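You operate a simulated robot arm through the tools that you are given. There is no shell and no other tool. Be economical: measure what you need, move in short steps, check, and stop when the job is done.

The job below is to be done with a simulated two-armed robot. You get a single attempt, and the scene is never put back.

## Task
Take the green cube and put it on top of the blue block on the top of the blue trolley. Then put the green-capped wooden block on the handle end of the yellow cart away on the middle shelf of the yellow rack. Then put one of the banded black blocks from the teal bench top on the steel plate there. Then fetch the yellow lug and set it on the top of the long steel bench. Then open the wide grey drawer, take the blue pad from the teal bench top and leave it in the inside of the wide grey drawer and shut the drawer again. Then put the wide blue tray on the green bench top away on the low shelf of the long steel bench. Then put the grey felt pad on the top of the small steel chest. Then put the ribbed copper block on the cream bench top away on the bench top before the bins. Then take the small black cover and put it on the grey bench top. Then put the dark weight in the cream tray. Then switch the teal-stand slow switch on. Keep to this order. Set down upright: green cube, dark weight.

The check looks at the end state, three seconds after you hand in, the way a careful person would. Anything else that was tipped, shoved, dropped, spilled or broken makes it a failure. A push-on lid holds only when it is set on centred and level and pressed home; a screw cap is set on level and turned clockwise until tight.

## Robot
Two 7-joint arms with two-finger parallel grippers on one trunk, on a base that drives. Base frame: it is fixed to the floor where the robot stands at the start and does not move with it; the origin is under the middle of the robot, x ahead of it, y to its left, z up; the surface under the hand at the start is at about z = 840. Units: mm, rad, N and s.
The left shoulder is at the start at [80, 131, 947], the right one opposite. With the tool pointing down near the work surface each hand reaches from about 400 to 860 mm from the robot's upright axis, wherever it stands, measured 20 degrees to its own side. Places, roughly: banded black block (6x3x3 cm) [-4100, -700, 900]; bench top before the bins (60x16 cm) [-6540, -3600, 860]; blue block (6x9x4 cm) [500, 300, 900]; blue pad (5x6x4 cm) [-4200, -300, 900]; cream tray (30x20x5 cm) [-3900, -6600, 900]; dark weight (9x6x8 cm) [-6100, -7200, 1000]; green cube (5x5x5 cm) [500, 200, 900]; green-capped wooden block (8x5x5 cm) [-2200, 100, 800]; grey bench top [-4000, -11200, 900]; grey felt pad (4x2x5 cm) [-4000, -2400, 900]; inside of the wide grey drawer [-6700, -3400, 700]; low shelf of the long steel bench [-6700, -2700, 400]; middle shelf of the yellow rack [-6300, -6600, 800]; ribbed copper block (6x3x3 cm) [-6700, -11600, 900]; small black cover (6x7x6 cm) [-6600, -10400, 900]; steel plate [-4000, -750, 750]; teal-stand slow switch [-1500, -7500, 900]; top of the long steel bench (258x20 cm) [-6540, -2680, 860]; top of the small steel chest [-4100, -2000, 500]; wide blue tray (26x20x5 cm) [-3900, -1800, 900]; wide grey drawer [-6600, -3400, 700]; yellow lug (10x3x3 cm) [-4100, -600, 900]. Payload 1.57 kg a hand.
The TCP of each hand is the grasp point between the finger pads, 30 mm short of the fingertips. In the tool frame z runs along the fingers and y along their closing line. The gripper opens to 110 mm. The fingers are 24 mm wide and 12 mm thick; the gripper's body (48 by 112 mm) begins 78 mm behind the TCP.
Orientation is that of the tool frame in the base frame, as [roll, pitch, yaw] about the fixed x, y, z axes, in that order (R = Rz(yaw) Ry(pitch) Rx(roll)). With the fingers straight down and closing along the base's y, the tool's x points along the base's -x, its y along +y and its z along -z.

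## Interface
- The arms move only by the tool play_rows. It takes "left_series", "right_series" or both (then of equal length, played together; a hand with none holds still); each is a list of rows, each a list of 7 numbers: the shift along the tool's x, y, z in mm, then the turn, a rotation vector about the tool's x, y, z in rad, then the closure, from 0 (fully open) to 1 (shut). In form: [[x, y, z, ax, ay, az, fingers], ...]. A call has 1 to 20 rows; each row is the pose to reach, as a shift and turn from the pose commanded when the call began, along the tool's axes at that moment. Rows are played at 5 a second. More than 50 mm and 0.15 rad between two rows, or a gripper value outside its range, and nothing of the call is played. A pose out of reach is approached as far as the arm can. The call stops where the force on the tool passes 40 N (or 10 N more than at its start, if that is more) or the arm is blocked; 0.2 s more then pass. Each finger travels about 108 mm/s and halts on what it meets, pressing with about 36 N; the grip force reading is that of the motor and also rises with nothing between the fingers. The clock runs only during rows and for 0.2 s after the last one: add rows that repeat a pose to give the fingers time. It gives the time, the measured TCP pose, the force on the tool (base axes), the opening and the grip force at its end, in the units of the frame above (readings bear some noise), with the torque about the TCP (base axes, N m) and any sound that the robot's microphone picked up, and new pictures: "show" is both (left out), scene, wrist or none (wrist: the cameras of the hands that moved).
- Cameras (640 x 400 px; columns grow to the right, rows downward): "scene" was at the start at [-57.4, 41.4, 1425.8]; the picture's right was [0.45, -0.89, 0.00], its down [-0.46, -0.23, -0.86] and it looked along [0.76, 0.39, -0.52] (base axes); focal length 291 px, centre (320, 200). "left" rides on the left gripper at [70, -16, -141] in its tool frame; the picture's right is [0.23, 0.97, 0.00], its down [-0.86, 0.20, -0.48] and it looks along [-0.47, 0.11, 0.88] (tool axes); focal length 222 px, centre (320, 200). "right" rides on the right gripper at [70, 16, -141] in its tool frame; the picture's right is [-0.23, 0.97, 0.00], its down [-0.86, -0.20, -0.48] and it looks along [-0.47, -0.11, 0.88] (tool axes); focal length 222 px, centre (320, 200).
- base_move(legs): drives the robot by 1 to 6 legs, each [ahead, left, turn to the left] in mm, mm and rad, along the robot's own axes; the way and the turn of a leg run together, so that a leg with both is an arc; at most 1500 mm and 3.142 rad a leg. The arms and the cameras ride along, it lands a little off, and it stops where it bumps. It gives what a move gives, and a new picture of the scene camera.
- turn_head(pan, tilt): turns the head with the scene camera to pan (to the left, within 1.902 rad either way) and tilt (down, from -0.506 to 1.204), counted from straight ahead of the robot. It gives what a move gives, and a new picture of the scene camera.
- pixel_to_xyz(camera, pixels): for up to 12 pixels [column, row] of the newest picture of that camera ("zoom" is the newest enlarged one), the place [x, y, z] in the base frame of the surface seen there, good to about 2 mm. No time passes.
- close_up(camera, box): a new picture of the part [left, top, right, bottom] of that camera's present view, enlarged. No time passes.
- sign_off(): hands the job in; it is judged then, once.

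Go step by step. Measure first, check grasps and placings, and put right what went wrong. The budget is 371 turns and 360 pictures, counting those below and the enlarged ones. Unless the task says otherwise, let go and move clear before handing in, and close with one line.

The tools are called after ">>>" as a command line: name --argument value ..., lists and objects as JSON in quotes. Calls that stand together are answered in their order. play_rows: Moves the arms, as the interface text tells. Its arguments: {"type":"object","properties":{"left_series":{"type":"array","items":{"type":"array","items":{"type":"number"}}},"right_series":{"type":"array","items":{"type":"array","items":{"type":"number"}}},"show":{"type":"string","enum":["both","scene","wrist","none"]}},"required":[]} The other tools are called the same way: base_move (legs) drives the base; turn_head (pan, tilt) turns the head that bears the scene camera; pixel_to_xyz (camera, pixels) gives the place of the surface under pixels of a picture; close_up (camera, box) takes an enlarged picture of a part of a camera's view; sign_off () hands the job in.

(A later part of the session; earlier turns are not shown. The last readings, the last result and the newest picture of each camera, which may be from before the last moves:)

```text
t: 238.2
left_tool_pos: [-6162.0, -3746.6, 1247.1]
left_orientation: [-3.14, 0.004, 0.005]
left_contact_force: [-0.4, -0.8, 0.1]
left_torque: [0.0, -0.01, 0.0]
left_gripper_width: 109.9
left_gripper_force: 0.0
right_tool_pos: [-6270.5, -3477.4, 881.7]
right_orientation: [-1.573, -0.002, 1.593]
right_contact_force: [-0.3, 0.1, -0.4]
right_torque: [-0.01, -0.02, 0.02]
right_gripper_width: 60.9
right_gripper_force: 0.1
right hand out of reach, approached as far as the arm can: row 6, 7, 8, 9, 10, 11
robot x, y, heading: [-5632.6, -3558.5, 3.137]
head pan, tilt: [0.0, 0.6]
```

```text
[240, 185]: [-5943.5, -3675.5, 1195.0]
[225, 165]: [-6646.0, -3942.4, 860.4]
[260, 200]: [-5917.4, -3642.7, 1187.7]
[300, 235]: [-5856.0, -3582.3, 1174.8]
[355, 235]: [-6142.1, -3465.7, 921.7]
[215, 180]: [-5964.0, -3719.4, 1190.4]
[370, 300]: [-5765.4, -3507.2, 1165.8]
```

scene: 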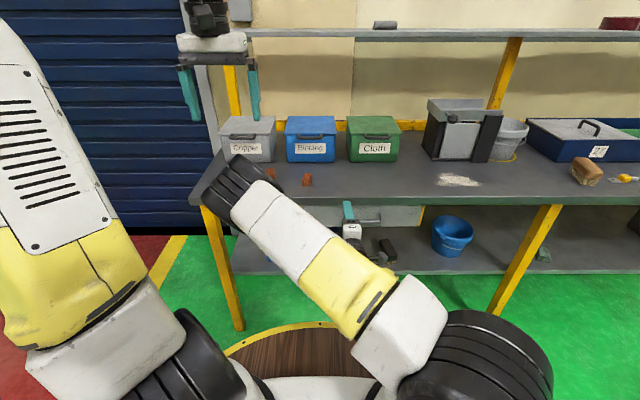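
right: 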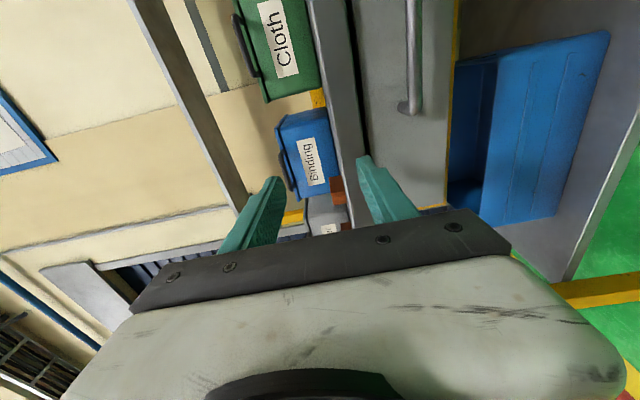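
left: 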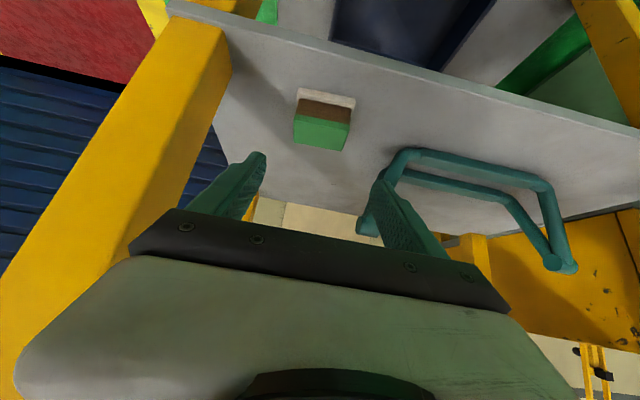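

The elbow is in free space. I'll raise the hand again, back the base so the arm works more extended, and then retry.

>>> play_rows --right_series '[[10, -40, -5, 0, 0, 0, 0.45], [22, -80, -10, 0, 0, 0, 0.45], [34, -120, -16, 0, 0, 0, 0.45], [46, -160, -21, 0, 0, 0, 0.45], [58, -200, -27, 0, 0, 0, 0.45], [70, -240, -32, 0, 0, 0, 0.45], [82, -280, -38, 0, 0, 0, 0.45], [92, -318, -43, 0, 0, 0, 0.45], [92, -318, -43, 0, 0, 0, 0.45]]' --show "none"

>>> base_move --legs '[[-180, 0, 0]]'

```text
t: 240.2
left_tool_pos: [-6162.6, -3745.2, 1245.8]
left_orientation: [-3.141, 0.006, 0.003]
left_contact_force: [-0.3, -0.5, -0.3]
left_torque: [0.01, 0.01, -0.02]
left_gripper_width: 109.8
left_gripper_force: 0.0
right_tool_pos: [-6230.3, -3383.5, 1200.7]
right_orientation: [-1.572, -0.003, 1.595]
right_contact_force: [0.0, -0.9, 0.1]
right_torque: [0.01, -0.01, -0.02]
right_gripper_width: 60.5
right_gripper_force: 0.1
robot x, y, heading: [-5632.1, -3563.4, 3.137]
head pan, tilt: [0.0, 0.6]
```

```text
t: 241.7
left_tool_pos: [-5982.6, -3747.8, 1247.1]
left_orientation: [3.141, 0.005, 0.003]
left_contact_force: [0.6, 0.2, 0.4]
left_torque: [0.03, -0.03, 0.0]
left_gripper_width: 109.9
left_gripper_force: 0.0
right_tool_pos: [-6050.0, -3384.1, 1200.2]
right_orientation: [-1.571, -0.002, 1.595]
right_contact_force: [0.5, -0.4, -0.6]
right_torque: [0.0, -0.01, 0.01]
right_gripper_width: 60.1
right_gripper_force: 0.0
robot x, y, heading: [-5451.8, -3561.6, 3.139]
head pan, tilt: [0.0, 0.6]
```

scene: 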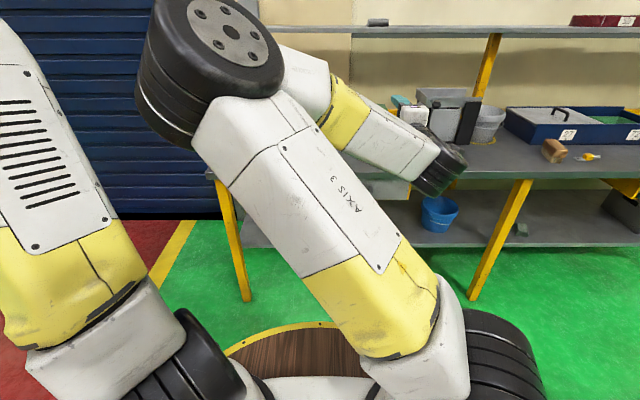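

The elbow has flipped inward. I'll unwind to the tool-down pose to restore a normal elbow before extending.

>>> play_rows --right_series '[[0, 0, 0, -0.1428, 0, 0, 0.45], [0, 0, 0, -0.2856, 0, 0, 0.45], [0, 0, 0, -0.4284, 0, 0, 0.45], [0, 0, 0, -0.5712, 0, 0, 0.45], [0, 0, 0, -0.714, 0, 0, 0.45], [0, 0, 0, -0.8568, 0, 0, 0.45], [0, 0, 0, -0.9996, 0, 0, 0.45], [0, 0, 0, -1.1424, 0, 0, 0.45], [0, 0, 0, -1.2852, 0, 0, 0.45], [0, 0, 0, -1.428, 0, 0, 0.45], [0, 0, 0, -1.5708, 0, 0, 0.45], [0, 0, 0, -1.5708, 0, 0, 0.45]]' --show "scene"

```text
t: 244.3
left_tool_pos: [-5983.5, -3746.9, 1247.3]
left_orientation: [3.141, 0.004, 0.004]
left_contact_force: [0.4, -0.6, 0.8]
left_torque: [0.02, 0.04, -0.04]
left_gripper_width: 110.0
left_gripper_force: 0.1
right_tool_pos: [-6050.9, -3384.0, 1200.7]
right_orientation: [-3.099, -0.003, 1.595]
right_contact_force: [0.6, 0.1, 0.0]
right_torque: [-0.01, 0.0, -0.01]
right_gripper_width: 60.5
right_gripper_force: 0.0
right hand out of reach, approached as far as the arm can: row 4
robot x, y, heading: [-5447.5, -3557.9, 3.13]
head pan, tilt: [0.0, 0.6]
```

scene: 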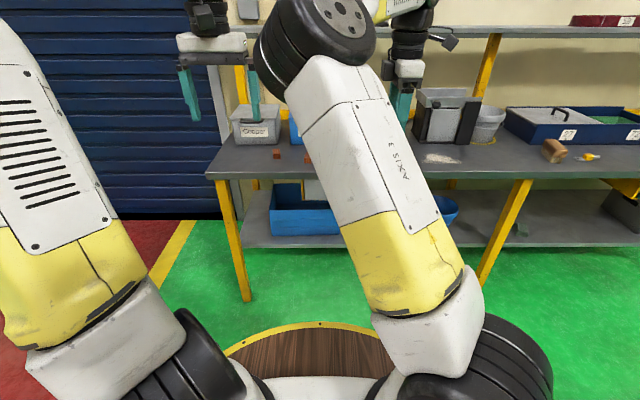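

>>> play_rows --right_series '[[0, 0, 0, 0, 0, 0.145, 0.45], [0, 0, 0, 0, 0, 0.29, 0.45], [0, 0, 0, 0, 0, 0.435, 0.45], [0, 0, 0, 0, 0, 0.58, 0.45], [0, 0, 0, 0, 0, 0.725, 0.45], [0, 0, 0, 0, 0, 0.87, 0.45], [0, 0, 0, 0, 0, 1.015, 0.45], [0, 0, 0, 0, 0, 1.16, 0.45], [0, 0, 0, 0, 0, 1.305, 0.45], [0, 0, 0, 0, 0, 1.45, 0.45], [0, 0, 0, 0, 0, 1.59, 0.45], [40, 0, 0, 0, 0, 1.59, 0.45], [80, 0, 0, 0, 0, 1.59, 0.45]]' --show "scene"

```text
t: 247.1
left_tool_pos: [-5982.3, -3746.6, 1246.1]
left_orientation: [3.141, 0.005, 0.004]
left_contact_force: [-0.5, -0.4, -0.8]
left_torque: [0.02, 0.0, -0.02]
left_gripper_width: 110.2
left_gripper_force: 0.2
right_tool_pos: [-6045.9, -3395.9, 1225.2]
right_orientation: [-3.139, 0.001, 0.003]
right_contact_force: [0.3, 0.3, -0.1]
right_torque: [0.02, -0.02, -0.02]
right_gripper_width: 60.3
right_gripper_force: 0.0
right hand out of reach, approached as far as the arm can: row 1, 2, 3, 4, 5, 6, 7, 8, 9, 10, 11, 12, 13
robot x, y, heading: [-5450.2, -3560.1, 3.134]
head pan, tilt: [0.0, 0.6]
```

scene: 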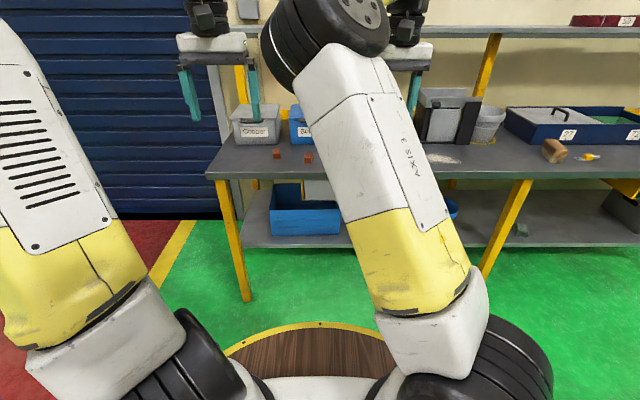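

The elbow is still on the wrong side. I'll extend the right arm outward nearly straight so the elbow can swing back.

>>> play_rows --right_series '[[0, -45, 0, 0, 0, 0, 0.2], [0, -90, 0, 0, 0, 0, 0], [0, -135, 0, 0, 0, 0, 0], [0, -180, 0, 0, 0, 0, 0], [0, -225, 0, 0, 0, 0, 0], [0, -270, 0, 0, 0, 0, 0], [0, -270, 45, 0, 0, 0, 0], [0, -270, 90, 0, 0, 0, 0], [0, -270, 135, 0, 0, 0, 0], [0, -270, 135, 0, 0, 0, 0]]' --show "scene"

```text
t: 249.3
left_tool_pos: [-5984.0, -3748.5, 1246.3]
left_orientation: [-3.141, 0.004, 0.006]
left_contact_force: [0.7, -0.2, -1.1]
left_torque: [0.06, -0.04, -0.01]
left_gripper_width: 110.1
left_gripper_force: 0.1
right_tool_pos: [-5959.6, -3265.4, 1259.8]
right_orientation: [-3.139, -0.004, 0.007]
right_contact_force: [-0.7, 0.2, 0.0]
right_torque: [0.07, 0.01, 0.0]
right_gripper_width: 110.2
right_gripper_force: 0.0
right hand out of reach, approached as far as the arm can: row 1, 2, 3, 4, 5, 6, 7, 8, 9, 10
robot x, y, heading: [-5447.4, -3560.6, 3.138]
head pan, tilt: [0.0, 0.6]
```

scene: 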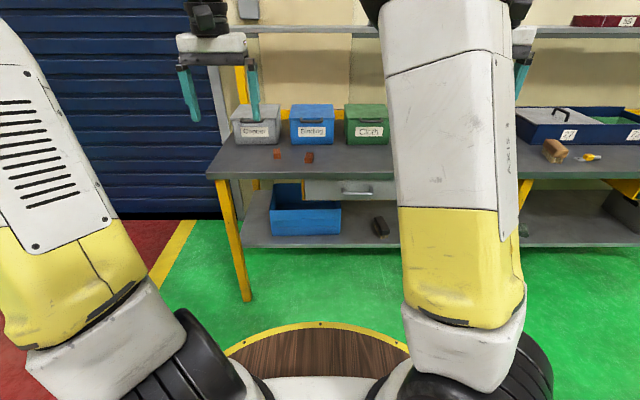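

The elbow is swinging back out. I'll continue: lower and a bit farther out.

>>> play_rows --right_series '[[-30, 0, 30, 0, 0, 0, 0], [-60, 0, 60, 0, 0, 0, 0], [-90, 0, 90, 0, 0, 0, 0], [-110, 0, 130, 0, 0, 0, 0], [-110, -40, 150, 0, 0, 0, 0], [-110, -80, 150, 0, 0, 0, 0], [-110, -80, 150, 0, 0, 0, 0], [-110, -80, 150, 0, 0, 0, 0]]' --show "scene"

```text
t: 251.1
left_tool_pos: [-5983.3, -3747.2, 1247.2]
left_orientation: [3.141, 0.006, 0.004]
left_contact_force: [1.0, 0.4, 0.0]
left_torque: [0.01, -0.02, 0.01]
left_gripper_width: 110.2
left_gripper_force: 0.1
right_tool_pos: [-5968.1, -3278.9, 1256.0]
right_orientation: [-3.14, -0.001, 0.004]
right_contact_force: [-0.4, 0.1, 0.3]
right_torque: [-0.01, 0.0, -0.02]
right_gripper_width: 110.0
right_gripper_force: 0.1
right hand out of reach, approached as far as the arm can: row 1, 2, 3, 4, 5, 6, 7, 8
robot x, y, heading: [-5448.7, -3558.2, 3.138]
head pan, tilt: [0.0, 0.6]
```

scene: 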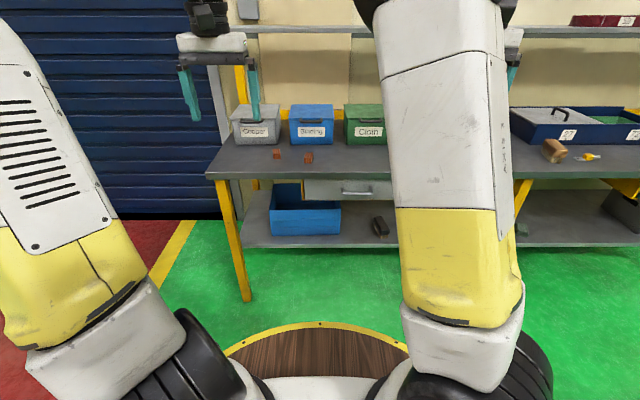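

Probably a wrist-joint limit at this yaw on this branch. I'll turn the yaw back toward 1.6 here, where the elbow is farther out.

>>> play_rows --right_series '[[0, 0, 0, 0, 0, -0.14, 0], [0, 0, 0, 0, 0, -0.28, 0], [0, 0, 0, 0, 0, -0.42, 0], [0, 0, 0, 0, 0, -0.56, 0], [0, 0, 0, 0, 0, -0.7, 0], [0, 0, 0, 0, 0, -0.84, 0], [0, 0, 0, 0, 0, -0.98, 0], [0, 0, 0, 0, 0, -1.12, 0], [0, -40, 0, 0, 0, -1.26, 0], [0, -80, 0, 0, 0, -1.4, 0], [0, -120, 0, 0, 0, -1.54, 0], [0, -120, 0, 0, 0, -1.54, 0]]' --show "scene"

```text
t: 253.7
left_tool_pos: [-5980.6, -3746.2, 1247.2]
left_orientation: [3.14, 0.008, 0.001]
left_contact_force: [-0.7, -1.3, 0.9]
left_torque: [-0.02, 0.04, -0.01]
left_gripper_width: 109.9
left_gripper_force: 0.1
right_tool_pos: [-5872.8, -3174.6, 1309.8]
right_orientation: [-3.139, -0.004, 1.547]
right_contact_force: [-0.1, -0.5, 0.3]
right_torque: [0.06, 0.0, 0.01]
right_gripper_width: 110.1
right_gripper_force: 0.1
right hand out of reach, approached as far as the arm can: row 9, 10, 11, 12
robot x, y, heading: [-5449.6, -3560.8, 3.136]
head pan, tilt: [0.0, 0.6]
```

scene: 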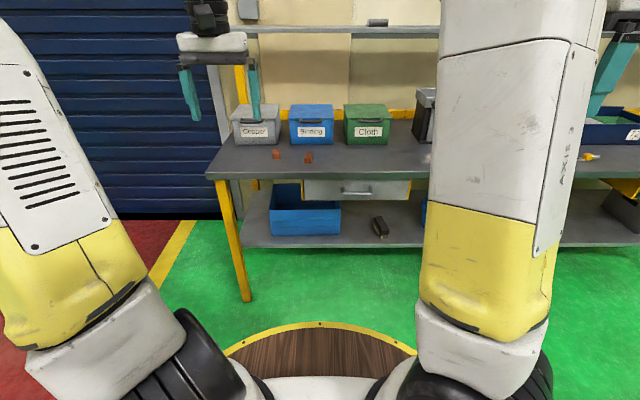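

>>> play_rows --right_series '[[0, 0, 40, 0, 0, 0, 0], [0, -20, 80, 0, 0, 0, 0], [0, -40, 120, 0, 0, 0, 0], [0, -80, 140, 0, 0, 0, 0], [0, -120, 160, 0, 0, 0, 0], [0, -120, 160, 0, 0, 0, 0], [0, -120, 160, 0, 0, 0, 0]]' --show "scene"

```text
t: 255.3
left_tool_pos: [-5983.5, -3746.9, 1247.4]
left_orientation: [-3.141, 0.005, 0.003]
left_contact_force: [-0.7, 0.1, -0.1]
left_torque: [-0.02, 0.03, -0.01]
left_gripper_width: 110.2
left_gripper_force: 0.0
right_tool_pos: [-5913.1, -3199.4, 1226.7]
right_orientation: [3.141, -0.002, 1.547]
right_contact_force: [0.6, -0.2, -1.0]
right_torque: [0.01, 0.01, -0.02]
right_gripper_width: 109.9
right_gripper_force: 0.1
right hand out of reach, approached as far as the arm can: row 2, 3, 4, 5, 6, 7
robot x, y, heading: [-5449.0, -3562.3, 3.136]
head pan, tilt: [0.0, 0.6]
```

scene: 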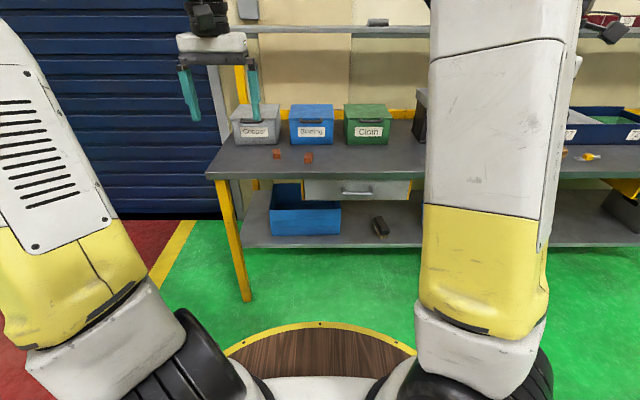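

The right arm is on an awkward branch, so I'll use the left arm to hook the handle from above with closed, tilted fingers. I'll reposition the base so the left hand faces the handle.

>>> base_move --legs '[[140, -340, 0.005]]'

>>> play_rows --left_series '[[-10, 0, 40, 0, -0.13, 0, 0.3], [-20, 0, 80, 0, -0.26, 0, 0.6], [-30, 0, 120, 0, -0.39, 0, 0.9], [-40, 0, 160, 0, -0.52, 0, 1], [-50, 0, 205, 0, -0.52, 0, 1], [-56, 0, 250, 0, -0.52, 0, 1], [-56, 0, 295, 0, -0.52, 0, 1], [-56, 0, 340, 0, -0.52, 0, 1], [-56, 0, 380, 0, -0.52, 0, 1], [-56, 0, 403, 0, -0.52, 0, 1], [-56, 0, 403, 0, -0.52, 0, 1]]' --show "scene"

```text
t: 257.7
left_tool_pos: [-6120.6, -3410.5, 1247.0]
left_orientation: [-3.141, 0.005, 0.008]
left_contact_force: [0.0, -0.2, -0.9]
left_torque: [0.03, -0.02, 0.01]
left_gripper_width: 110.1
left_gripper_force: 0.1
right_tool_pos: [-6053.3, -2863.4, 1226.4]
right_orientation: [3.14, 0.0, 1.547]
right_contact_force: [-0.3, 0.9, 0.1]
right_torque: [0.0, -0.02, -0.01]
right_gripper_width: 110.0
right_gripper_force: 0.1
robot x, y, heading: [-5589.7, -3222.9, 3.145]
head pan, tilt: [0.0, 0.6]
```

scene: 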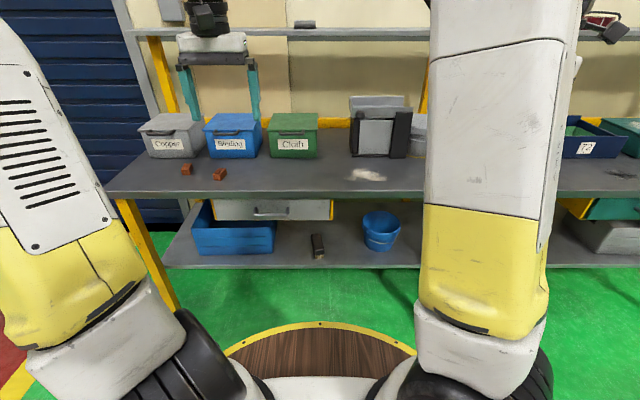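

```text
t: 260.1
left_tool_pos: [-6179.3, -3411.0, 843.9]
left_orientation: [3.141, 0.526, 0.006]
left_contact_force: [0.6, -0.4, 1.2]
left_torque: [0.01, 0.01, 0.02]
left_gripper_width: 0.0
left_gripper_force: 21.2
right_tool_pos: [-6051.5, -2863.5, 1226.8]
right_orientation: [3.139, 0.0, 1.549]
right_contact_force: [0.1, 0.1, 0.2]
right_torque: [0.0, 0.05, 0.0]
right_gripper_width: 110.0
right_gripper_force: 0.0
robot x, y, heading: [-5590.0, -3224.2, 3.139]
head pan, tilt: [0.0, 0.6]
```

scene: 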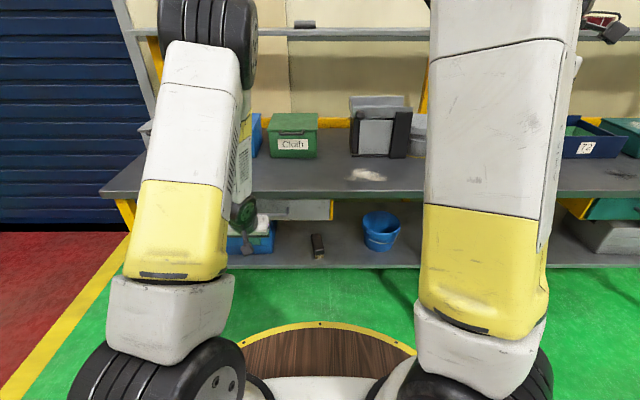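

The hook pose is ready at (-6179,-3411,844). I'll drive forward 165 mm and then verify with the wrist view.

>>> base_move --legs '[[165, 0, 0]]'

>>> close_up --camera "left" --box '[0, 0, 640, 400]'

>>> pixel_to_xyz --camera "left" --pixels '[[320, 100], [320, 120], [320, 140], [340, 60]]'

```text
t: 261.5
left_tool_pos: [-6345.6, -3410.2, 843.5]
left_orientation: [-3.141, 0.524, 0.007]
left_contact_force: [0.6, -1.0, 0.8]
left_torque: [-0.01, -0.01, -0.03]
left_gripper_width: 0.0
left_gripper_force: 20.9
right_tool_pos: [-6217.5, -2862.2, 1227.5]
right_orientation: [3.14, -0.002, 1.547]
right_contact_force: [-0.3, 0.3, -0.5]
right_torque: [-0.01, 0.03, -0.02]
right_gripper_width: 110.2
right_gripper_force: 0.0
robot x, y, heading: [-5756.2, -3222.6, 3.136]
head pan, tilt: [0.0, 0.6]
```

scene: 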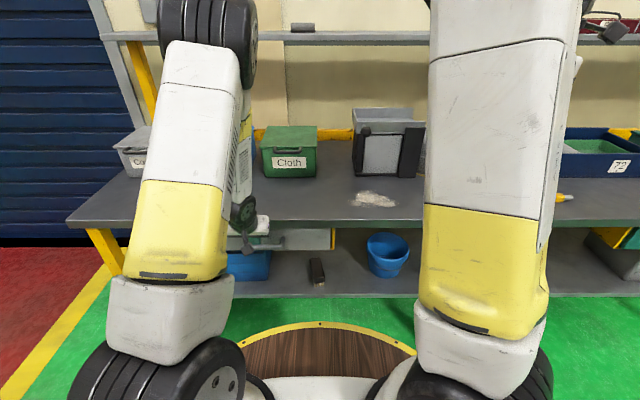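

```text
1.00 times, centred on (320, 200) of left (not enlarged: the box is as wide or as high as the picture)
```

zoom: 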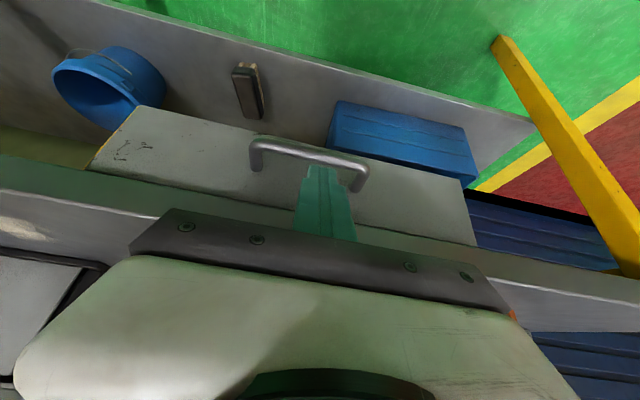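

```text
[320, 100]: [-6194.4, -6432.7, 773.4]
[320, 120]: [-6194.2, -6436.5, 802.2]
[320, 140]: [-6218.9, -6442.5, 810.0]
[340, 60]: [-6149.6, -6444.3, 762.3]
```

>>> pixel_to_xyz --camera "zoom" --pixels '[[290, 143], [290, 148], [290, 153], [350, 160], [270, 142], [300, 190], [250, 165], [365, 180], [322, 168]]'

```text
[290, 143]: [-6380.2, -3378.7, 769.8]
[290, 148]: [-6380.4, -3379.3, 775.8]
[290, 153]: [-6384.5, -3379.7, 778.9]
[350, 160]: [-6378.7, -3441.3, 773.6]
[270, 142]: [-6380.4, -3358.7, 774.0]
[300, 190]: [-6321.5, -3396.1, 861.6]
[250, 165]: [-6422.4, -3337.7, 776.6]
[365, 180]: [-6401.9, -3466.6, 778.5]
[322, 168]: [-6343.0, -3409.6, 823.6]
```

The bar centre is at about (-6385,773). I'll shift 18 mm sideways along tool -x, then slide 70 mm along the tool axis behind the bar.

>>> play_rows --left_series '[[-18.4, -4, 0, 0, 0, 0, 1], [-18.4, -4, 25, 0, 0, 0, 1], [-18.4, -4, 50, 0, 0, 0, 1], [-18.4, -4, 70, 0, 0, 0, 1], [-18.4, -4, 70, 0, 0, 0, 1]]' --show "wrist"

```text
t: 262.7
left_tool_pos: [-6396.5, -3407.6, 792.0]
left_orientation: [3.141, 0.525, 0.006]
left_contact_force: [-1.7, -2.1, 1.2]
left_torque: [0.02, 0.01, -0.01]
left_gripper_width: 0.0
left_gripper_force: 21.7
right_tool_pos: [-6218.1, -2862.5, 1228.1]
right_orientation: [3.141, -0.002, 1.546]
right_contact_force: [-0.2, 0.5, 0.3]
right_torque: [0.03, 0.0, 0.0]
right_gripper_width: 110.0
right_gripper_force: 0.1
robot x, y, heading: [-5754.5, -3223.1, 3.135]
head pan, tilt: [0.0, 0.6]
```

left: 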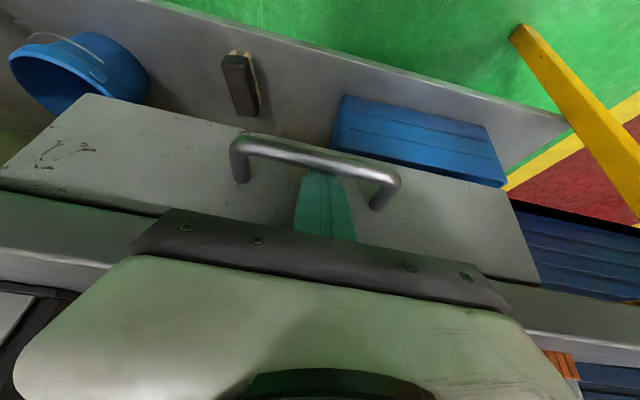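

The fingers are behind the bar. I'll pull the drawer by driving back 280 mm.

>>> base_move --legs '[[-150, 0, 0]]'

>>> close_up --camera "left" --box '[0, 0, 640, 400]'

```text
t: 264.1
left_tool_pos: [-6244.6, -3406.8, 792.3]
left_orientation: [3.141, 0.525, 0.006]
left_contact_force: [0.7, -0.3, -0.6]
left_torque: [-0.02, 0.0, 0.01]
left_gripper_width: 0.2
left_gripper_force: 20.8
right_tool_pos: [-6067.2, -2862.7, 1225.7]
right_orientation: [-3.14, -0.002, 1.548]
right_contact_force: [-0.2, 0.4, 0.4]
right_torque: [-0.01, 0.0, 0.02]
right_gripper_width: 109.9
right_gripper_force: 0.2
robot x, y, heading: [-5606.6, -3222.9, 3.141]
head pan, tilt: [0.0, 0.6]
```

scene: 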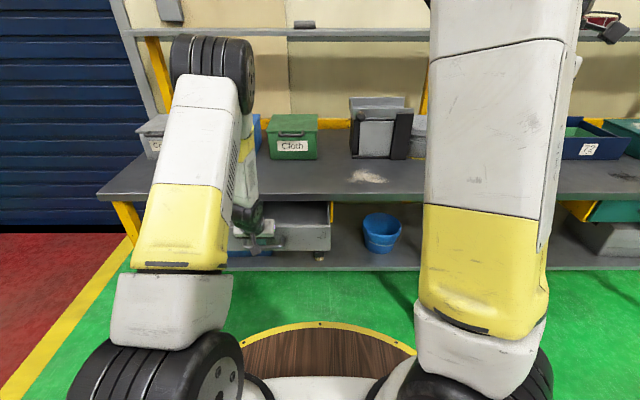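

```text
1.00 times, centred on (320, 200) of left (not enlarged: the box is as wide or as high as the picture)
```

zoom: 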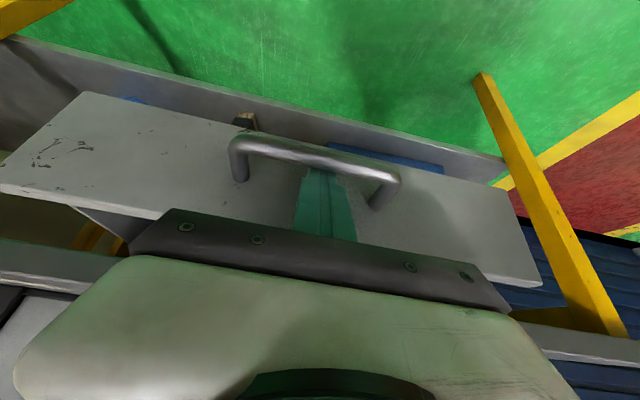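

The drawer is coming out. I'll pull another 150 mm.

>>> base_move --legs '[[-150, 0, 0]]'

>>> close_up --camera "scene" --box '[200, 130, 400, 290]'

>>> pixel_to_xyz --camera "scene" --pixels '[[315, 240], [305, 225], [300, 240], [330, 215], [280, 225]]'

```text
t: 265.4
left_tool_pos: [-6097.0, -3407.1, 791.8]
left_orientation: [3.141, 0.526, 0.008]
left_contact_force: [0.0, 0.1, -1.5]
left_torque: [-0.03, 0.0, -0.03]
left_gripper_width: 0.0
left_gripper_force: 21.2
right_tool_pos: [-5918.8, -2862.9, 1226.6]
right_orientation: [3.141, -0.002, 1.547]
right_contact_force: [0.6, 0.2, -0.4]
right_torque: [0.01, -0.02, 0.01]
right_gripper_width: 110.2
right_gripper_force: 0.1
robot x, y, heading: [-5455.6, -3227.1, 3.141]
head pan, tilt: [0.0, 0.6]
```

scene: 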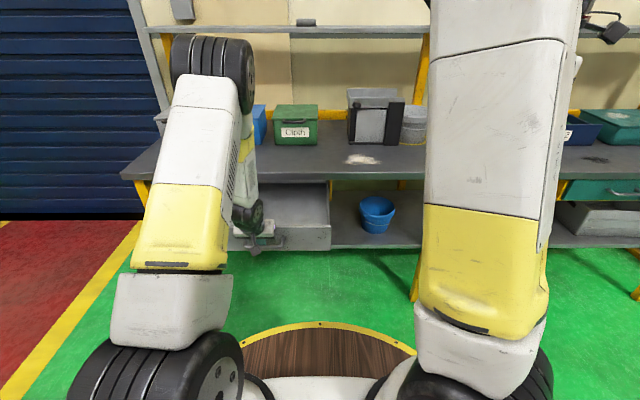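

```text
2.50 times, centred on (300, 210) of scene
```

zoom: 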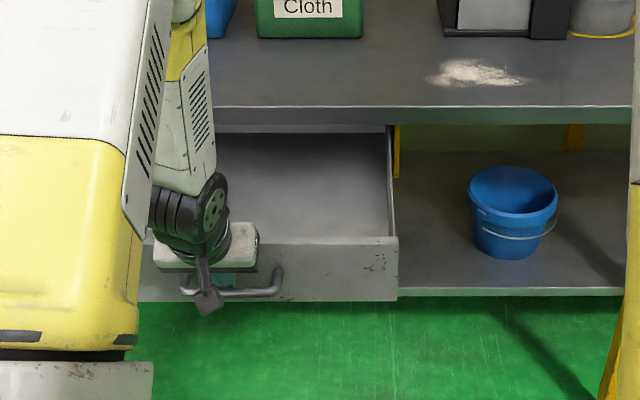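

```text
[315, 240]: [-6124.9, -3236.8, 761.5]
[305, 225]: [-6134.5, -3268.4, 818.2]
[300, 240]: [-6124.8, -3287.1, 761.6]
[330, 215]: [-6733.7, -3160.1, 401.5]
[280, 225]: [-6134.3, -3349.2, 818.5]
```

The drawer is open about 300 mm, with its face at x=-6125. I'll unhook along the tool axis and raise the left hand.

>>> play_rows --left_series '[[-2, 0, 0, 0, 0, 0, 1], [-2, 0, -30, 0, 0, 0, 1], [-2, 0, -70, 0, 0, 0, 1], [-10, 0, -110, 0, 0, 0, 1], [-30, 0, -150, 0, 0, 0, 1], [-60, 0, -185, 0, 0, 0, 0.8], [-90, 0, -220, 0, 0.13, 0, 0.5], [-120, 0, -255, 0, 0.26, 0, 0.2], [-150, 0, -290, 0, 0.39, 0, 0], [-180, 0, -325, 0, 0.525, 0, 0], [-200, 0, -360, 0, 0.525, 0, 0], [-200, 0, -360, 0, 0.525, 0, 0]]' --show "scene"

```text
t: 268.0
left_tool_pos: [-6089.6, -3407.2, 1204.0]
left_orientation: [-3.141, 0.0, 0.008]
left_contact_force: [0.3, 0.1, -0.3]
left_torque: [-0.01, -0.03, -0.01]
left_gripper_width: 110.0
left_gripper_force: 0.0
right_tool_pos: [-5918.3, -2863.4, 1225.7]
right_orientation: [3.14, -0.002, 1.546]
right_contact_force: [0.6, -0.4, 0.5]
right_torque: [0.01, 0.02, -0.05]
right_gripper_width: 110.0
right_gripper_force: 0.1
robot x, y, heading: [-5457.7, -3227.0, 3.136]
head pan, tilt: [0.0, 0.6]
```

scene: 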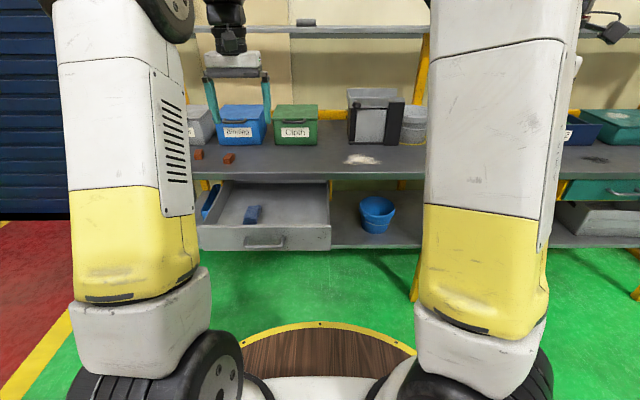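

Drawer open and free, with an existing blue item inside at (253,214). I'll measure the inside, then go to the teal bench for the blue pad.

>>> pixel_to_xyz --camera "scene" --pixels '[[253, 214], [290, 215], [290, 195], [270, 225], [230, 210], [253, 207], [300, 228], [250, 236], [320, 190]]'

>>> base_move --legs '[[-130, 0, 0], [0, 0, -1.57], [1400, 0, 0], [1420, 0, 0], [0, 0, -1.57]]'

```text
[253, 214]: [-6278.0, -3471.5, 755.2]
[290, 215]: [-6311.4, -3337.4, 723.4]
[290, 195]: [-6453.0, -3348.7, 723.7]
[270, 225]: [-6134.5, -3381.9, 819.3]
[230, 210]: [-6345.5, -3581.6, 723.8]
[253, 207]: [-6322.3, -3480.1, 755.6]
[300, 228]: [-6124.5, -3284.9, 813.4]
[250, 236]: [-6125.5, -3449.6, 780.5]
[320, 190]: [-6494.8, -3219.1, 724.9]
```

```text
t: 290.2
left_tool_pos: [-4715.5, -192.1, 1205.4]
left_orientation: [-3.14, 0.0, -3.12]
left_contact_force: [-1.2, 0.2, 0.1]
left_torque: [0.0, 0.02, 0.0]
left_gripper_width: 109.6
left_gripper_force: 0.0
right_tool_pos: [-4878.8, -737.6, 1227.0]
right_orientation: [3.141, -0.002, -1.577]
right_contact_force: [0.1, -0.5, -1.0]
right_torque: [0.0, 0.01, -0.02]
right_gripper_width: 109.8
right_gripper_force: 0.1
robot x, y, heading: [-5345.7, -381.7, 0.012]
head pan, tilt: [0.0, 0.6]
```

scene: 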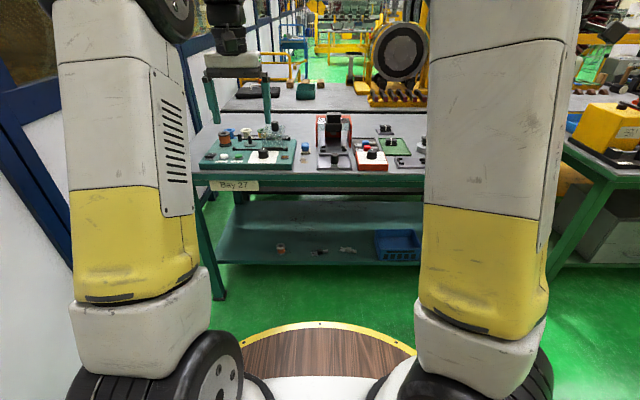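

I'll approach the bench so the left hand faces the blue pad.

>>> base_move --legs '[[550, -110, -0.012]]'

>>> turn_head --pan 0.25 --tilt 0.7

```text
t: 293.4
left_tool_pos: [-4163.1, -301.9, 1204.6]
left_orientation: [3.141, 0.0, -3.128]
left_contact_force: [-1.1, 0.3, 0.1]
left_torque: [0.0, -0.01, 0.01]
left_gripper_width: 109.8
left_gripper_force: 0.0
right_tool_pos: [-4330.0, -846.5, 1227.3]
right_orientation: [3.141, -0.003, -1.586]
right_contact_force: [-0.6, 0.1, 0.2]
right_torque: [-0.01, -0.01, -0.03]
right_gripper_width: 109.7
right_gripper_force: 0.1
robot x, y, heading: [-4795.2, -486.2, 0.007]
head pan, tilt: [0.0, 0.6]
```

scene: 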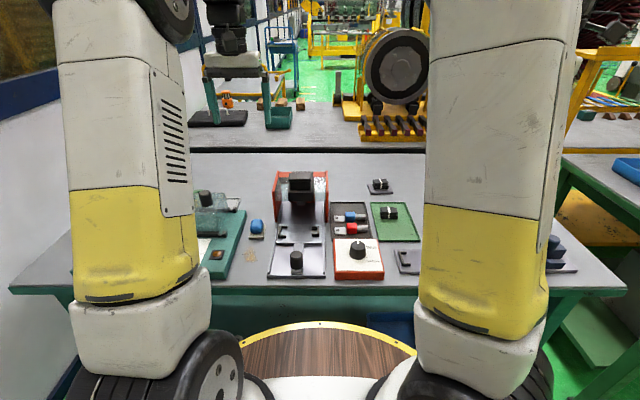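

```text
t: 294.2
left_tool_pos: [-4162.8, -300.3, 1204.4]
left_orientation: [-3.141, 0.0, -3.128]
left_contact_force: [0.3, 0.2, 0.0]
left_torque: [0.01, -0.01, 0.03]
left_gripper_width: 109.9
left_gripper_force: 0.0
right_tool_pos: [-4329.6, -847.5, 1225.8]
right_orientation: [3.139, -0.002, -1.587]
right_contact_force: [0.1, -1.0, 0.4]
right_torque: [-0.01, 0.02, -0.02]
right_gripper_width: 109.8
right_gripper_force: 0.1
robot x, y, heading: [-4793.1, -490.1, 0.006]
head pan, tilt: [0.25, 0.7]
```

scene: 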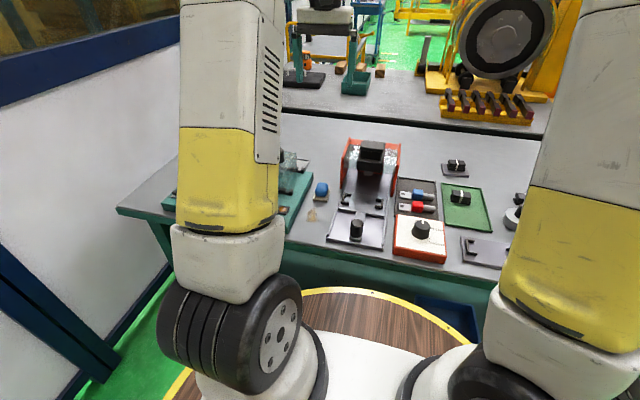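

I'll move the left hand above the pad and look with the wrist camera.

>>> play_rows --left_series '[[20, -2, 30, 0, 0, 0, 0], [40, -5, 65, 0, 0, 0, 0], [58, -7, 105, 0, 0, 0, 0], [58, -7, 105, 0, 0, 0, 0]]' --show "wrist"

>>> close_up --camera "scene" --box '[270, 160, 370, 220]'

```text
t: 295.2
left_tool_pos: [-4220.6, -309.7, 1099.8]
left_orientation: [-3.141, 0.0, -3.127]
left_contact_force: [-0.2, -0.2, -0.4]
left_torque: [0.01, -0.01, 0.01]
left_gripper_width: 109.8
left_gripper_force: 0.0
right_tool_pos: [-4329.5, -846.5, 1226.5]
right_orientation: [3.14, -0.003, -1.586]
right_contact_force: [0.0, -0.3, 0.6]
right_torque: [-0.02, -0.01, 0.03]
right_gripper_width: 109.9
right_gripper_force: 0.1
robot x, y, heading: [-4794.8, -489.5, 0.005]
head pan, tilt: [0.25, 0.7]
```

left: 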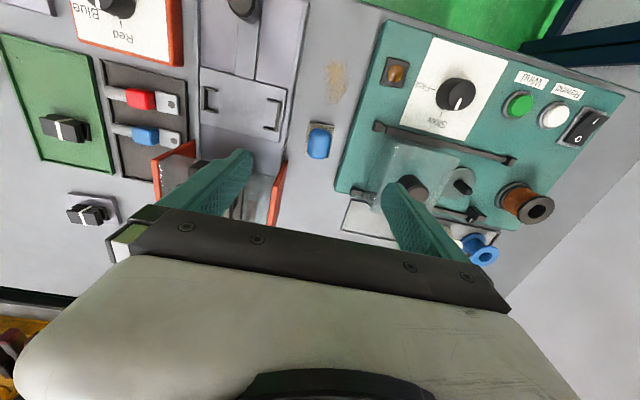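

```text
6.40 times, centred on (320, 190) of scene
```

zoom: 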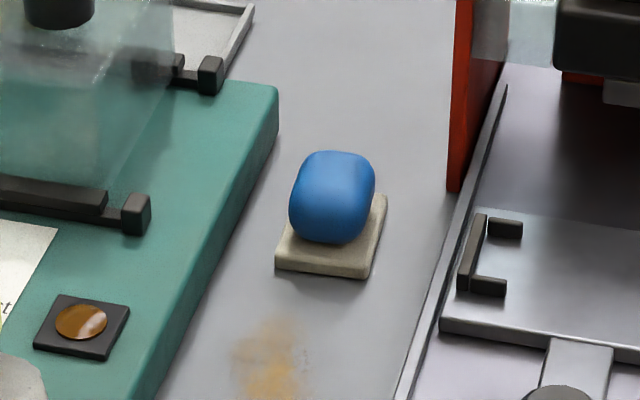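

>>> pixel_to_xyz --camera "zoom" --pixels '[[335, 165], [335, 200], [295, 205], [370, 200], [320, 235], [280, 262], [365, 270], [385, 200], [275, 100], [60, 10], [455, 100], [425, 330]]'

>>> pixel_to_xyz --camera "left" --pixels '[[310, 128], [332, 130], [328, 156], [309, 152], [319, 142], [322, 124], [335, 126], [345, 150], [287, 150], [410, 185], [392, 160], [270, 200]]'

```text
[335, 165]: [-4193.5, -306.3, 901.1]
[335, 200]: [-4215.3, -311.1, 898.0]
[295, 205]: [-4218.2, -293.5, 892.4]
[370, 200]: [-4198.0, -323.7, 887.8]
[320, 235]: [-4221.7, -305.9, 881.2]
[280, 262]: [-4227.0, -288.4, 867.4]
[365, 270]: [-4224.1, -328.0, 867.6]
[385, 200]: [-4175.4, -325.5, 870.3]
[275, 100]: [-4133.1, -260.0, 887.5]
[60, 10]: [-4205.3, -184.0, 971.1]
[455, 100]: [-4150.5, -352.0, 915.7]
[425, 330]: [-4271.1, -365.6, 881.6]
```

```text
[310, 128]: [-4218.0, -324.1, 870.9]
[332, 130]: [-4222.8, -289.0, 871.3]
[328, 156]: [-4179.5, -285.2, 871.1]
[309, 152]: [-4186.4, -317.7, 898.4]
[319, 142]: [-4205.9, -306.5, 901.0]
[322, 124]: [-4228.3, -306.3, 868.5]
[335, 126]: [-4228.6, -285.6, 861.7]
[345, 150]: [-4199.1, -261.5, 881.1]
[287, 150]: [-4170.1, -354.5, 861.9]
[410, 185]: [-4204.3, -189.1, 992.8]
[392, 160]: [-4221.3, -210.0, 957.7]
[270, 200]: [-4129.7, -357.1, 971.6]
```

The pad's dome centre is (-4203,-307), z 861–901, with room either side for closing along y. I'll descend with a 48 mm opening and close.

>>> play_rows --left_series '[[-10, 2, 40, 0, 0, -0.06, 0.3], [-17.4, 2.7, 80, 0, 0, -0.06, 0.565], [-17.4, 2.7, 120, 0, 0, -0.06, 0.565], [-17.4, 2.7, 160, 0, 0, -0.06, 0.565], [-17.4, 2.7, 180, 0, 0, -0.06, 0.565], [-17.4, 2.7, 197, 0, 0, -0.06, 0.565], [-17.4, 2.7, 197, 0, 0, -0.06, 0.565]]' --show "wrist"

```text
t: 296.8
left_tool_pos: [-4203.0, -305.8, 901.3]
left_orientation: [-3.14, -0.001, -3.068]
left_contact_force: [-0.2, -0.6, -0.5]
left_torque: [0.0, 0.03, 0.01]
left_gripper_width: 48.0
left_gripper_force: 0.0
right_tool_pos: [-4329.8, -846.8, 1226.6]
right_orientation: [3.14, -0.001, -1.587]
right_contact_force: [-0.9, 0.2, -0.4]
right_torque: [-0.05, 0.02, 0.0]
right_gripper_width: 110.1
right_gripper_force: 0.1
robot x, y, heading: [-4793.2, -490.6, 0.012]
head pan, tilt: [0.25, 0.7]
```

left: 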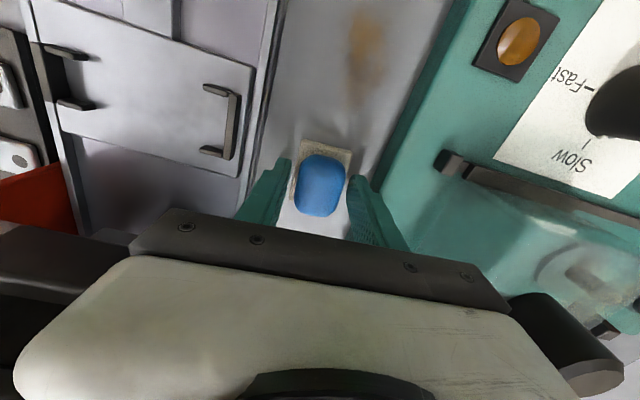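

The pad is between the fingers. I'll close and lift straight up.

>>> play_rows --left_series '[[0, 0, 0, 0, 0, 0, 0.75], [0, 0, 0, 0, 0, 0, 1], [0, 0, 0, 0, 0, 0, 1], [0, 0, -20, 0, 0, 0, 1], [0, 0, -60, 0, 0, 0, 1], [0, 0, -105, 0, 0, 0, 1], [0, 0, -150, 0, 0, 0, 1], [0, 0, -195, 0, 0, 0, 1], [0, 0, -240, 0, 0, 0, 1], [0, 0, -285, 0, 0, 0, 1], [0, 0, -300, 0, 0, 0, 1]]' --show "wrist"

```text
t: 299.2
left_tool_pos: [-4203.2, -307.3, 1202.6]
left_orientation: [3.141, 0.002, -3.069]
left_contact_force: [0.3, 0.0, -0.1]
left_torque: [0.01, 0.01, 0.0]
left_gripper_width: 35.0
left_gripper_force: 36.2
right_tool_pos: [-4328.3, -846.8, 1226.4]
right_orientation: [3.14, -0.001, -1.586]
right_contact_force: [0.3, 0.6, 0.1]
right_torque: [0.02, 0.01, -0.03]
right_gripper_width: 110.2
right_gripper_force: 0.1
robot x, y, heading: [-4796.8, -486.6, 0.003]
head pan, tilt: [0.25, 0.7]
```

left: 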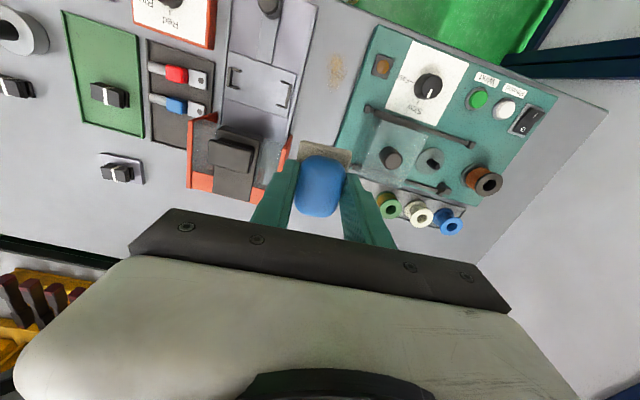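

The pad is held at 35 mm. I'll drive back to the drawer.

>>> base_move --legs '[[-500, 0, 0], [0, 0, -1.57], [1400, 0, 0], [1270, 0, 0], [0, 0, -1.57]]'

>>> turn_head --pan 0.1 --tilt 0.6

```text
t: 322.4
left_tool_pos: [-5941.7, -3326.7, 1202.4]
left_orientation: [3.141, 0.0, 0.044]
left_contact_force: [-0.1, -0.4, -0.3]
left_torque: [0.01, 0.02, 0.03]
left_gripper_width: 34.8
left_gripper_force: 36.1
right_tool_pos: [-5797.7, -2791.6, 1227.0]
right_orientation: [3.14, 0.0, 1.525]
right_contact_force: [-0.8, -0.1, 0.2]
right_torque: [0.0, 0.02, 0.0]
right_gripper_width: 110.1
right_gripper_force: 0.1
robot x, y, heading: [-5341.9, -3163.0, 3.118]
head pan, tilt: [0.25, 0.7]
```

scene: 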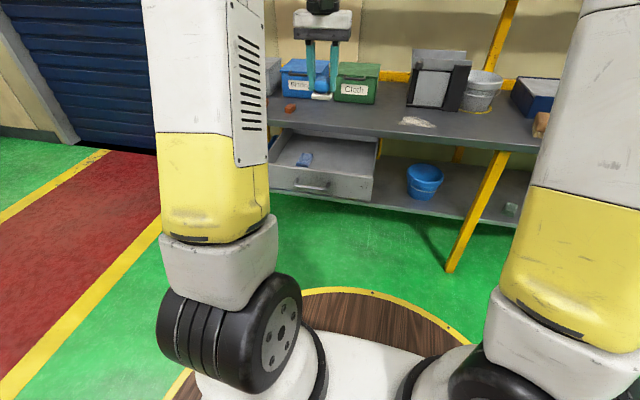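

```text
t: 323.1
left_tool_pos: [-5940.5, -3327.3, 1200.8]
left_orientation: [3.141, -0.001, 0.044]
left_contact_force: [0.3, -0.5, -0.1]
left_torque: [-0.01, 0.02, -0.02]
left_gripper_width: 34.7
left_gripper_force: 35.2
right_tool_pos: [-5797.9, -2789.8, 1226.2]
right_orientation: [-3.141, -0.002, 1.524]
right_contact_force: [-0.7, -0.2, 0.0]
right_torque: [-0.05, 0.02, 0.02]
right_gripper_width: 110.0
right_gripper_force: 0.1
robot x, y, heading: [-5345.6, -3162.5, 3.118]
head pan, tilt: [0.099, 0.6]
```

scene: 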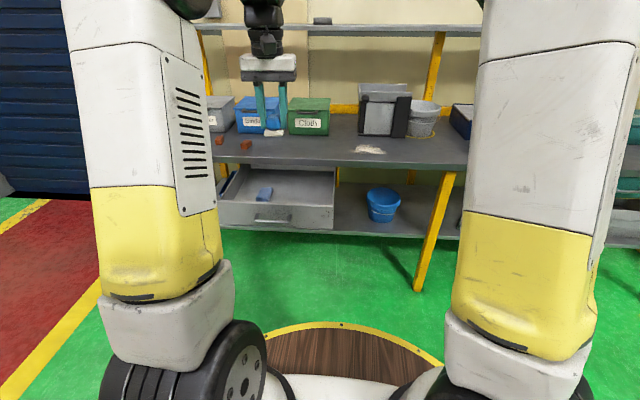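

I'll drive 305 mm forward so the pad is over the open drawer.

>>> base_move --legs '[[305, 0, 0.02]]'

>>> close_up --camera "left" --box '[0, 0, 640, 400]'

>>> pixel_to_xyz --camera "zoom" --pixels '[[320, 60], [320, 120], [250, 160], [420, 160], [380, 110], [240, 80]]'

```text
t: 325.2
left_tool_pos: [-6244.9, -3335.8, 1202.1]
left_orientation: [-3.141, 0.0, 0.064]
left_contact_force: [0.5, 0.5, -0.9]
left_torque: [-0.02, 0.0, 0.0]
left_gripper_width: 34.7
left_gripper_force: 35.7
right_tool_pos: [-6112.7, -2794.6, 1226.5]
right_orientation: [3.139, -0.004, 1.545]
right_contact_force: [0.2, 0.4, 0.2]
right_torque: [-0.03, 0.0, -0.03]
right_gripper_width: 110.1
right_gripper_force: 0.0
robot x, y, heading: [-5647.4, -3157.8, 3.14]
head pan, tilt: [0.099, 0.6]
```

scene: 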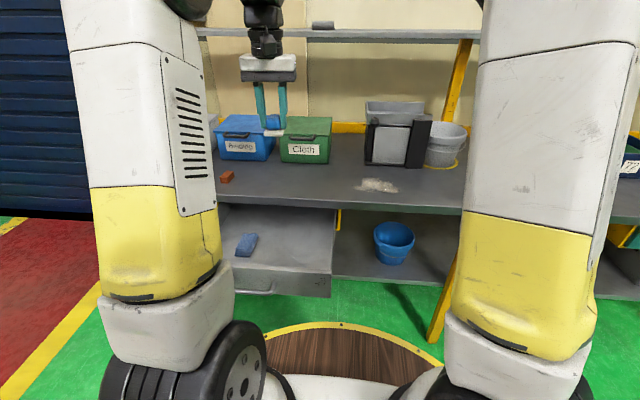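

```text
1.00 times, centred on (320, 200) of left (not enlarged: the box is as wide or as high as the picture)
```

zoom: 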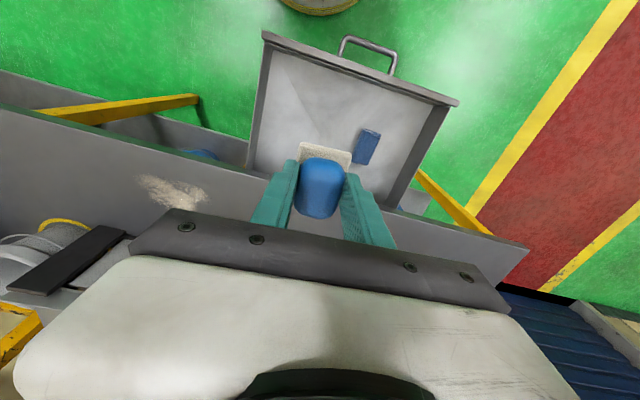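

```text
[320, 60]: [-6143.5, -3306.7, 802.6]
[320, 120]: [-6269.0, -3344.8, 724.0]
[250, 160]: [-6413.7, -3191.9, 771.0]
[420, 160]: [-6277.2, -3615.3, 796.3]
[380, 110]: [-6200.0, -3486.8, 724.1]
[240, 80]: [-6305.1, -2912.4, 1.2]
```

I'll lower to z≈766 inside the drawer.

>>> play_rows --left_series '[[0, 0, 45, 0, 0, 0, 1], [0, 0, 90, 0, 0, 0, 1], [0, 0, 135, 0, 0, 0, 1], [0, 0, 180, 0, 0, 0, 1], [0, 0, 225, 0, 0, 0, 1], [0, 0, 270, 0, 0, 0, 1], [0, 0, 315, 0, 0, 0, 1], [0, 0, 360, 0, 0, 0, 1], [0, 0, 400, 0, 0, 0, 1], [0, 0, 425, 0, 0, 0, 1], [0, 0, 436, 0, 0, 0, 1], [0, 0, 436, 0, 0, 0, 1]]'

```text
t: 327.8
left_tool_pos: [-6245.5, -3335.4, 766.5]
left_orientation: [3.141, -0.001, 0.064]
left_contact_force: [0.6, -0.7, -0.2]
left_torque: [0.01, 0.02, -0.02]
left_gripper_width: 34.5
left_gripper_force: 36.1
right_tool_pos: [-6111.7, -2795.9, 1227.9]
right_orientation: [3.14, -0.002, 1.545]
right_contact_force: [-0.4, -0.3, 0.0]
right_torque: [-0.03, 0.03, 0.03]
right_gripper_width: 109.9
right_gripper_force: 0.1
robot x, y, heading: [-5652.5, -3156.0, 3.135]
head pan, tilt: [0.099, 0.6]
```

scene: 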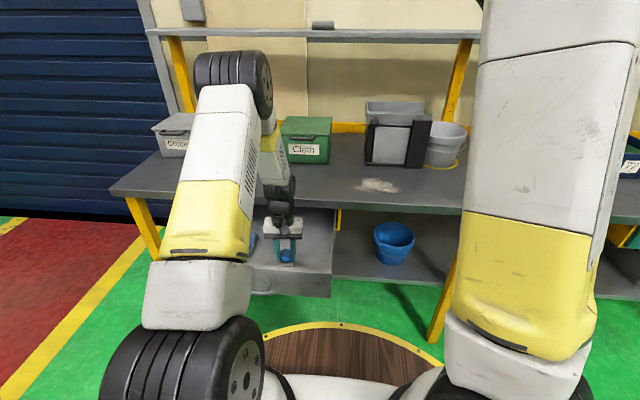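
left: 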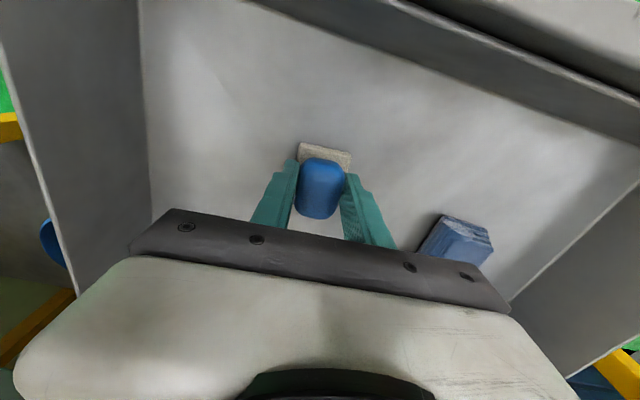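

The pad is just at the drawer floor. I'll release it and rise.

>>> play_rows --left_series '[[0, 0, 1.5, 0, 0, 0, 1], [0, 0, 1.5, 0, 0, 0, 0.6], [0, 0, 1.5, 0, 0, 0, 0.45], [0, 0, 1.5, 0, 0, 0, 0.45], [0, 0, -40, 0, 0, 0, 0.45], [0, 0, -85, 0, 0, 0, 0.45], [0, 0, -130, 0, 0, 0, 0.6], [0, 0, -175, 0, 0, 0, 0.8], [0, 0, -220, 0, 0, 0, 1], [0, 0, -260, 0, 0, 0, 1]]' --show "wrist"

```text
t: 330.0
left_tool_pos: [-6244.6, -3334.7, 1025.6]
left_orientation: [-3.141, -0.002, 0.063]
left_contact_force: [-0.2, -0.3, -0.1]
left_torque: [0.01, -0.02, -0.03]
left_gripper_width: 0.0
left_gripper_force: 21.5
right_tool_pos: [-6113.0, -2796.1, 1227.3]
right_orientation: [3.14, -0.003, 1.543]
right_contact_force: [-0.1, 0.6, -0.3]
right_torque: [-0.03, 0.01, 0.0]
right_gripper_width: 110.0
right_gripper_force: 0.0
robot x, y, heading: [-5645.8, -3156.1, 3.138]
head pan, tilt: [0.099, 0.6]
```

left: 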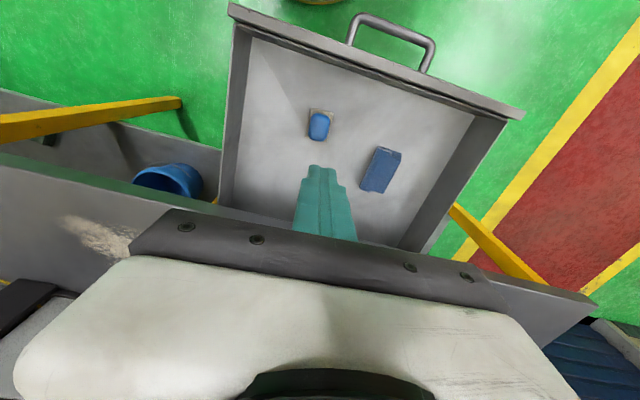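

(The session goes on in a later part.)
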